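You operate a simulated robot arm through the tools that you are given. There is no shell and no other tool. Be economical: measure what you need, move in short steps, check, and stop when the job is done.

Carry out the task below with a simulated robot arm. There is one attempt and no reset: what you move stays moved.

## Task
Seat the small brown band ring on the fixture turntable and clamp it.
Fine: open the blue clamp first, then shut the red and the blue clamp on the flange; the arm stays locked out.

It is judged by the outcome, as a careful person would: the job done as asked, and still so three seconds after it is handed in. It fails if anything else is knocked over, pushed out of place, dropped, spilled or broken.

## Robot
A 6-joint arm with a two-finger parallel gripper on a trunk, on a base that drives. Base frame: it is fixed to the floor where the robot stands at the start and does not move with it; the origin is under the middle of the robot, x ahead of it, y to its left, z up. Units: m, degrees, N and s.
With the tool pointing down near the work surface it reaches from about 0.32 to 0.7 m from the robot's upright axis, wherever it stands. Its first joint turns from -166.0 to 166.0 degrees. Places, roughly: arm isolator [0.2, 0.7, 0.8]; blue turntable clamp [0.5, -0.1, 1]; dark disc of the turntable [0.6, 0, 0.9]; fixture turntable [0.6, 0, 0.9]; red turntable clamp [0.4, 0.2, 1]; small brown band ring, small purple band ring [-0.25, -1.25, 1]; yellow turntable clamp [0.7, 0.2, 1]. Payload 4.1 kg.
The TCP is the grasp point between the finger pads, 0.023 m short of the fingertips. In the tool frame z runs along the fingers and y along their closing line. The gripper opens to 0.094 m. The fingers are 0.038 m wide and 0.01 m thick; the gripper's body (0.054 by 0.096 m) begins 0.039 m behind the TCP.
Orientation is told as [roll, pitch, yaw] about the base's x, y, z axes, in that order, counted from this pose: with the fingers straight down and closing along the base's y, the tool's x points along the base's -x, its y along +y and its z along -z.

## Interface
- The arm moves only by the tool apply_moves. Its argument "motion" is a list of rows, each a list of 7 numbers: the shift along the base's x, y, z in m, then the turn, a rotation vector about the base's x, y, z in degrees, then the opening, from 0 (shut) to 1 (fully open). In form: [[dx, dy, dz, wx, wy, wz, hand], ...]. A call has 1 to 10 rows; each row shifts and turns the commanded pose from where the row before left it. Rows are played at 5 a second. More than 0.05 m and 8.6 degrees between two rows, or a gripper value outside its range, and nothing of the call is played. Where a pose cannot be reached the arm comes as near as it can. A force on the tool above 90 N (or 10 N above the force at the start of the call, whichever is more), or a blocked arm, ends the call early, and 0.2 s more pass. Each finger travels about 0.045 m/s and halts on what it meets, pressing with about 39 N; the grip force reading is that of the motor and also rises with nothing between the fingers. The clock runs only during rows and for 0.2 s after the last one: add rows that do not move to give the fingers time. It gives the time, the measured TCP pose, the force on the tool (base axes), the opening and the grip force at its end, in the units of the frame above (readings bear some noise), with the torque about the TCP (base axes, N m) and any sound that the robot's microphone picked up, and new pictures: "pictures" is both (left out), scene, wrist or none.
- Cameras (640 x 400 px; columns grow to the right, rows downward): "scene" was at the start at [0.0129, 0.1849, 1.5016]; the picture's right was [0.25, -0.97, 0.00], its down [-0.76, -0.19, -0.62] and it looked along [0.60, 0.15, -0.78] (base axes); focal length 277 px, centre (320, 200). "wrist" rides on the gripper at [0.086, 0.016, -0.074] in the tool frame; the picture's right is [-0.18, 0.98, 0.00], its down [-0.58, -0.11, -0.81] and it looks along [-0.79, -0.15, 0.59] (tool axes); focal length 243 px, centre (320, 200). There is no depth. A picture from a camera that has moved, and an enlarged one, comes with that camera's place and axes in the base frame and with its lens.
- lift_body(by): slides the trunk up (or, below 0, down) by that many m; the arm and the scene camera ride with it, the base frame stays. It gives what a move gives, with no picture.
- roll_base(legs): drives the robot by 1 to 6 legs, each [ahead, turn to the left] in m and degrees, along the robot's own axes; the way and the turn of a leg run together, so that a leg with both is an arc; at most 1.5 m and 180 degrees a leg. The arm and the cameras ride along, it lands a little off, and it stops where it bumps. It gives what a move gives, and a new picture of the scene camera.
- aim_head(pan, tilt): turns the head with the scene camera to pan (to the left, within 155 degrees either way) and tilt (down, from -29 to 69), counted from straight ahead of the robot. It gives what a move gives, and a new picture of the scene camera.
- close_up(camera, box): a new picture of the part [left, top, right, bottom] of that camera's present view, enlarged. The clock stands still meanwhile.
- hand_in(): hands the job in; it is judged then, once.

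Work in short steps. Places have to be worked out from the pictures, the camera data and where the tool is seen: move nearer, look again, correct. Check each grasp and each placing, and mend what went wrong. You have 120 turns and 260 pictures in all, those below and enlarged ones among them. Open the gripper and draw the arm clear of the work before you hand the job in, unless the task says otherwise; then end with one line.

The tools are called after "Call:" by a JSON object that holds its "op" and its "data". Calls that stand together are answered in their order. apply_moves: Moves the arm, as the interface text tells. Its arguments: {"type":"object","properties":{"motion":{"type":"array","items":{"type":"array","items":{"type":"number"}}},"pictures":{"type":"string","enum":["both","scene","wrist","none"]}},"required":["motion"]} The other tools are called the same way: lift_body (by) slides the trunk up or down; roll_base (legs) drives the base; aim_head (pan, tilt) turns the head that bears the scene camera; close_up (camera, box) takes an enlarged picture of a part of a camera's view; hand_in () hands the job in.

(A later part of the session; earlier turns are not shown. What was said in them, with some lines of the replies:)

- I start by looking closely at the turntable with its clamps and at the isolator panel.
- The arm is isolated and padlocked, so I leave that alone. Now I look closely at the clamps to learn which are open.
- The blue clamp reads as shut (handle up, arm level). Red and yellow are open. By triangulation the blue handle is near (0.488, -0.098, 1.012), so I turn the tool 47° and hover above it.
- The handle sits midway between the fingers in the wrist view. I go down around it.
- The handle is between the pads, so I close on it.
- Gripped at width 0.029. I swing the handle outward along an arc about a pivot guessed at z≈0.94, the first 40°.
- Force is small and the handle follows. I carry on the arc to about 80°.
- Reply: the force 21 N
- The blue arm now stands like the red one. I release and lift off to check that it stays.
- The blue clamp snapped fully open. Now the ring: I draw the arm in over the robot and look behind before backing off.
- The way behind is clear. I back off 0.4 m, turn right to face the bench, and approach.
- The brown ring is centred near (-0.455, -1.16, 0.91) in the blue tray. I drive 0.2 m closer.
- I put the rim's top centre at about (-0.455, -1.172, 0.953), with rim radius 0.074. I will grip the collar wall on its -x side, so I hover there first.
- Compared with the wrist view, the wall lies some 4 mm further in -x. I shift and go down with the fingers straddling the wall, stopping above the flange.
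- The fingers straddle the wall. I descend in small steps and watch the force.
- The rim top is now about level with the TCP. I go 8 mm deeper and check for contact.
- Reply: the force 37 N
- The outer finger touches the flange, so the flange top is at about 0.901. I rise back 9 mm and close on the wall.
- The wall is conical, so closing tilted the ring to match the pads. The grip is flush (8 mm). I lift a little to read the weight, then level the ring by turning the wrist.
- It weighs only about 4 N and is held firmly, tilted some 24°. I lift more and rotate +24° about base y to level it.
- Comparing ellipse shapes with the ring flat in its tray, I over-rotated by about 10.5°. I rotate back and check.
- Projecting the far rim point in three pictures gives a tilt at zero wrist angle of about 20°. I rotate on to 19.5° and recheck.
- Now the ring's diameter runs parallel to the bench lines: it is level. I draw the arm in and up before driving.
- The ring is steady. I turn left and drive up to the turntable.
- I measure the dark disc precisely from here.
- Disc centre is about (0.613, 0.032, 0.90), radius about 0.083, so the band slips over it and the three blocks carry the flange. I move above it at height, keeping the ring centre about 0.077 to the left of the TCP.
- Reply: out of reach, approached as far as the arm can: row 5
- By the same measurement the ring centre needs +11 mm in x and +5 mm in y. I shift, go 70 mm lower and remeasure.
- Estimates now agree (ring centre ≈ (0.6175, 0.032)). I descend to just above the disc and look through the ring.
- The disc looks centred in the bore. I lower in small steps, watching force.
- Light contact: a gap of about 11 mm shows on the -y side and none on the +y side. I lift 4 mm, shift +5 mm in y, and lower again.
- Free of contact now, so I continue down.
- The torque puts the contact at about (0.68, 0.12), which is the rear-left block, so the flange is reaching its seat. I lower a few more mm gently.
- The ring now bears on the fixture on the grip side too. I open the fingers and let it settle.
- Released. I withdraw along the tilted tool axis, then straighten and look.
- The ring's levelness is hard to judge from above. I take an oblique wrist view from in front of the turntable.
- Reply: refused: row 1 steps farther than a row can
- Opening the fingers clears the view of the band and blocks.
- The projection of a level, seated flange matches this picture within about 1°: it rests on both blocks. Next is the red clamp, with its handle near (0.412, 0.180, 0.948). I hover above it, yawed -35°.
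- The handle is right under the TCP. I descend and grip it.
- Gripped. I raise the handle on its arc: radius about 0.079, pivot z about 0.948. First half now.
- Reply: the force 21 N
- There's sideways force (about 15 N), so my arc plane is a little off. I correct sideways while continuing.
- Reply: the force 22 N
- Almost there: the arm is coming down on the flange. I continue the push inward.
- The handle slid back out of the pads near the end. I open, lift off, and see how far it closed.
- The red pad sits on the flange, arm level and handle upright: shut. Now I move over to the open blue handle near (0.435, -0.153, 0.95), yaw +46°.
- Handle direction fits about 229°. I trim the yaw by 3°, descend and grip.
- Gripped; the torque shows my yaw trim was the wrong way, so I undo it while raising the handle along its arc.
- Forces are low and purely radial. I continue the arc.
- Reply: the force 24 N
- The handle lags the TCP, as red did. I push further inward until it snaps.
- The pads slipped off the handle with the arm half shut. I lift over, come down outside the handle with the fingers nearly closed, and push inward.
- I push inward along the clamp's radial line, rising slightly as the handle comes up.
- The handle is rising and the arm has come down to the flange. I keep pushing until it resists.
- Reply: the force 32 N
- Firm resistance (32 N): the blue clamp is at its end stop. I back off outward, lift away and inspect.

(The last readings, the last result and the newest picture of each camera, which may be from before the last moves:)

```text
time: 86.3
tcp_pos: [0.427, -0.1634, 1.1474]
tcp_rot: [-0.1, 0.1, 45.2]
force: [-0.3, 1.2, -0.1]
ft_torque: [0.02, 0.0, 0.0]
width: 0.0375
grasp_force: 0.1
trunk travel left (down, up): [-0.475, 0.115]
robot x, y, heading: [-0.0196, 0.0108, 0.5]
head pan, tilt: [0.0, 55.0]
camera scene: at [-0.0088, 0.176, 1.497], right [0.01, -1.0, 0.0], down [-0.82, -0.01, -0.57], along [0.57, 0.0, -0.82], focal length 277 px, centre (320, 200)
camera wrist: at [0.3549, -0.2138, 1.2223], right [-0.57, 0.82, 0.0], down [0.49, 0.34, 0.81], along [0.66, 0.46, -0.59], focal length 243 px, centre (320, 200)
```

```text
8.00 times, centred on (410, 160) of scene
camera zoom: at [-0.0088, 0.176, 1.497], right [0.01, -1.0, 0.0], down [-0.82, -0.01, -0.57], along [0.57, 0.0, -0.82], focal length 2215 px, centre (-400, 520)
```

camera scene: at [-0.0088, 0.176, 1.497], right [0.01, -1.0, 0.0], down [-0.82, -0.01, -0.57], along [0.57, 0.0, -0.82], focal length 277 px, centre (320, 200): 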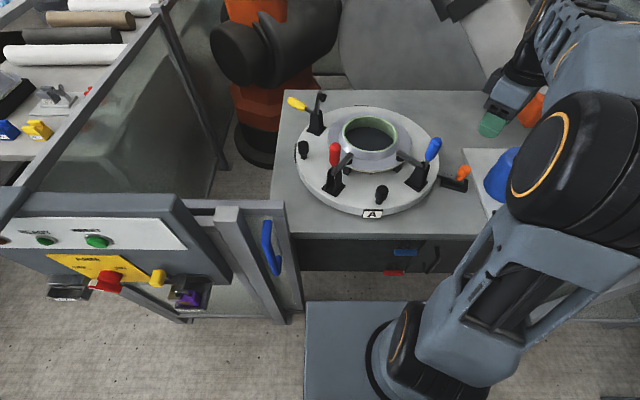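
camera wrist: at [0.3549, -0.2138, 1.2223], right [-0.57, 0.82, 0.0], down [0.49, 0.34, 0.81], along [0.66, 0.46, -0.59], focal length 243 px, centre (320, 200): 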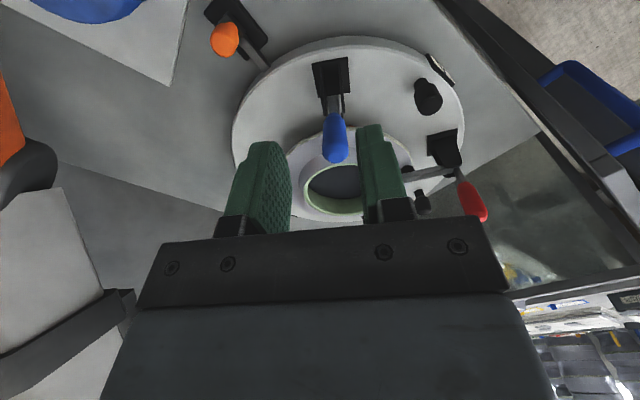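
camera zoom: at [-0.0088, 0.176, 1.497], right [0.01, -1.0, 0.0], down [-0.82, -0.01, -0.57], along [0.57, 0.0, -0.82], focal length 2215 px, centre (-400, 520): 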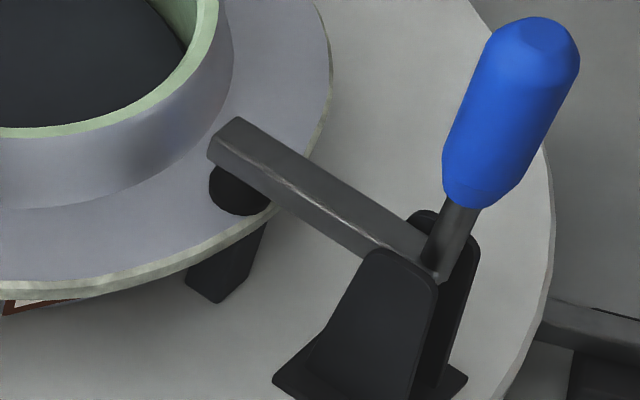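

Both clamps read shut, with upright handles and pads on the flange. One last check of the ring's far and right sides for levelness.

Call:
{"op": "close_up", "data": {"camera": "wrist", "box": [220, 20, 480, 230]}}

Call:
{"op": "close_up", "data": {"camera": "scene", "box": [320, 95, 430, 165]}}

```text
1.90 times, centred on (350, 125) of wrist
camera zoom: at [0.3549, -0.2138, 1.2223], right [-0.57, 0.82, 0.0], down [0.49, 0.34, 0.81], along [0.66, 0.46, -0.59], focal length 462 px, centre (263, 343)
```

zoom: 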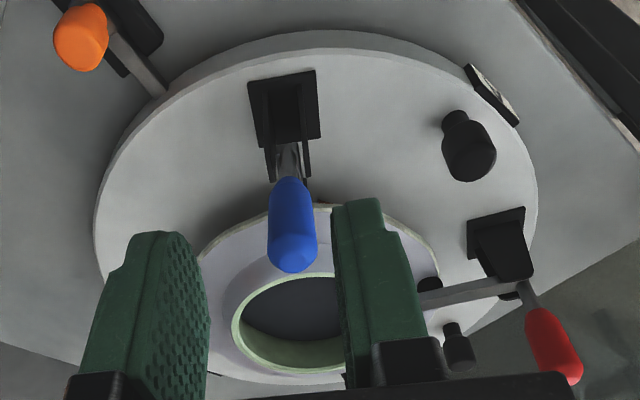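

```text
5.71 times, centred on (375, 130) of scene
camera zoom: at [-0.0088, 0.176, 1.497], right [0.01, -1.0, 0.0], down [-0.82, -0.01, -0.57], along [0.57, 0.0, -0.82], focal length 1582 px, centre (6, 600)
```

zoom: 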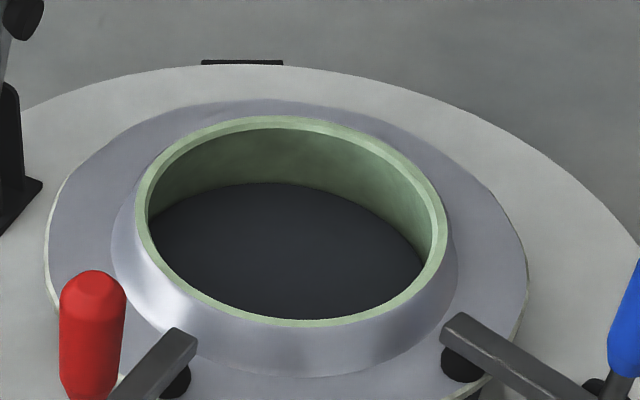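

The flange edges match a level, centred ring. I draw the arm clear with the gripper open.

Call:
{"op": "apply_moves", "data": {"motion": [[-0.02, 0.02, 0.04, 0, 0, 0, 1], [-0.02, 0.03, 0.03, 0, 0, 0, 1], [0, 0.02, 0.02, 0, 0, 0, 1], [0, 0, 0, 0, 0, 0, 1]], "pictures": "scene"}}

```text
time: 87.3
tcp_pos: [0.3884, -0.0922, 1.2373]
tcp_rot: [-0.1, 0.0, 45.1]
force: [0.1, 0.9, 0.6]
ft_torque: [0.0, -0.01, 0.02]
width: 0.0941
grasp_force: 0.1
trunk travel left (down, up): [-0.475, 0.115]
robot x, y, heading: [-0.0173, 0.0081, 0.5]
head pan, tilt: [0.0, 55.0]
camera scene: at [-0.0087, 0.176, 1.497], right [0.01, -1.0, 0.0], down [-0.82, -0.01, -0.57], along [0.57, 0.0, -0.82], focal length 277 px, centre (320, 200)
```

scene: 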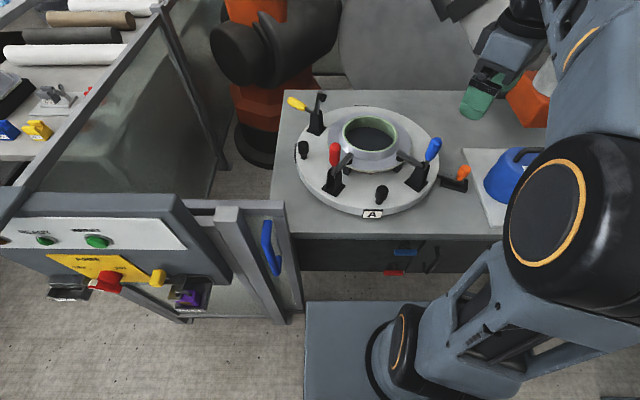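

The ring is seated, red and blue are shut on the flange, yellow is untouched and the isolator is still padlocked off. I hand in.

Call:
{"op": "hand_in", "data": {}}

```text
The job is handed in.
```

The small brown band ring is seated on the turntable with the red and blue clamps shut on its flange. The yellow clamp and the arm's lockout were left untouched.
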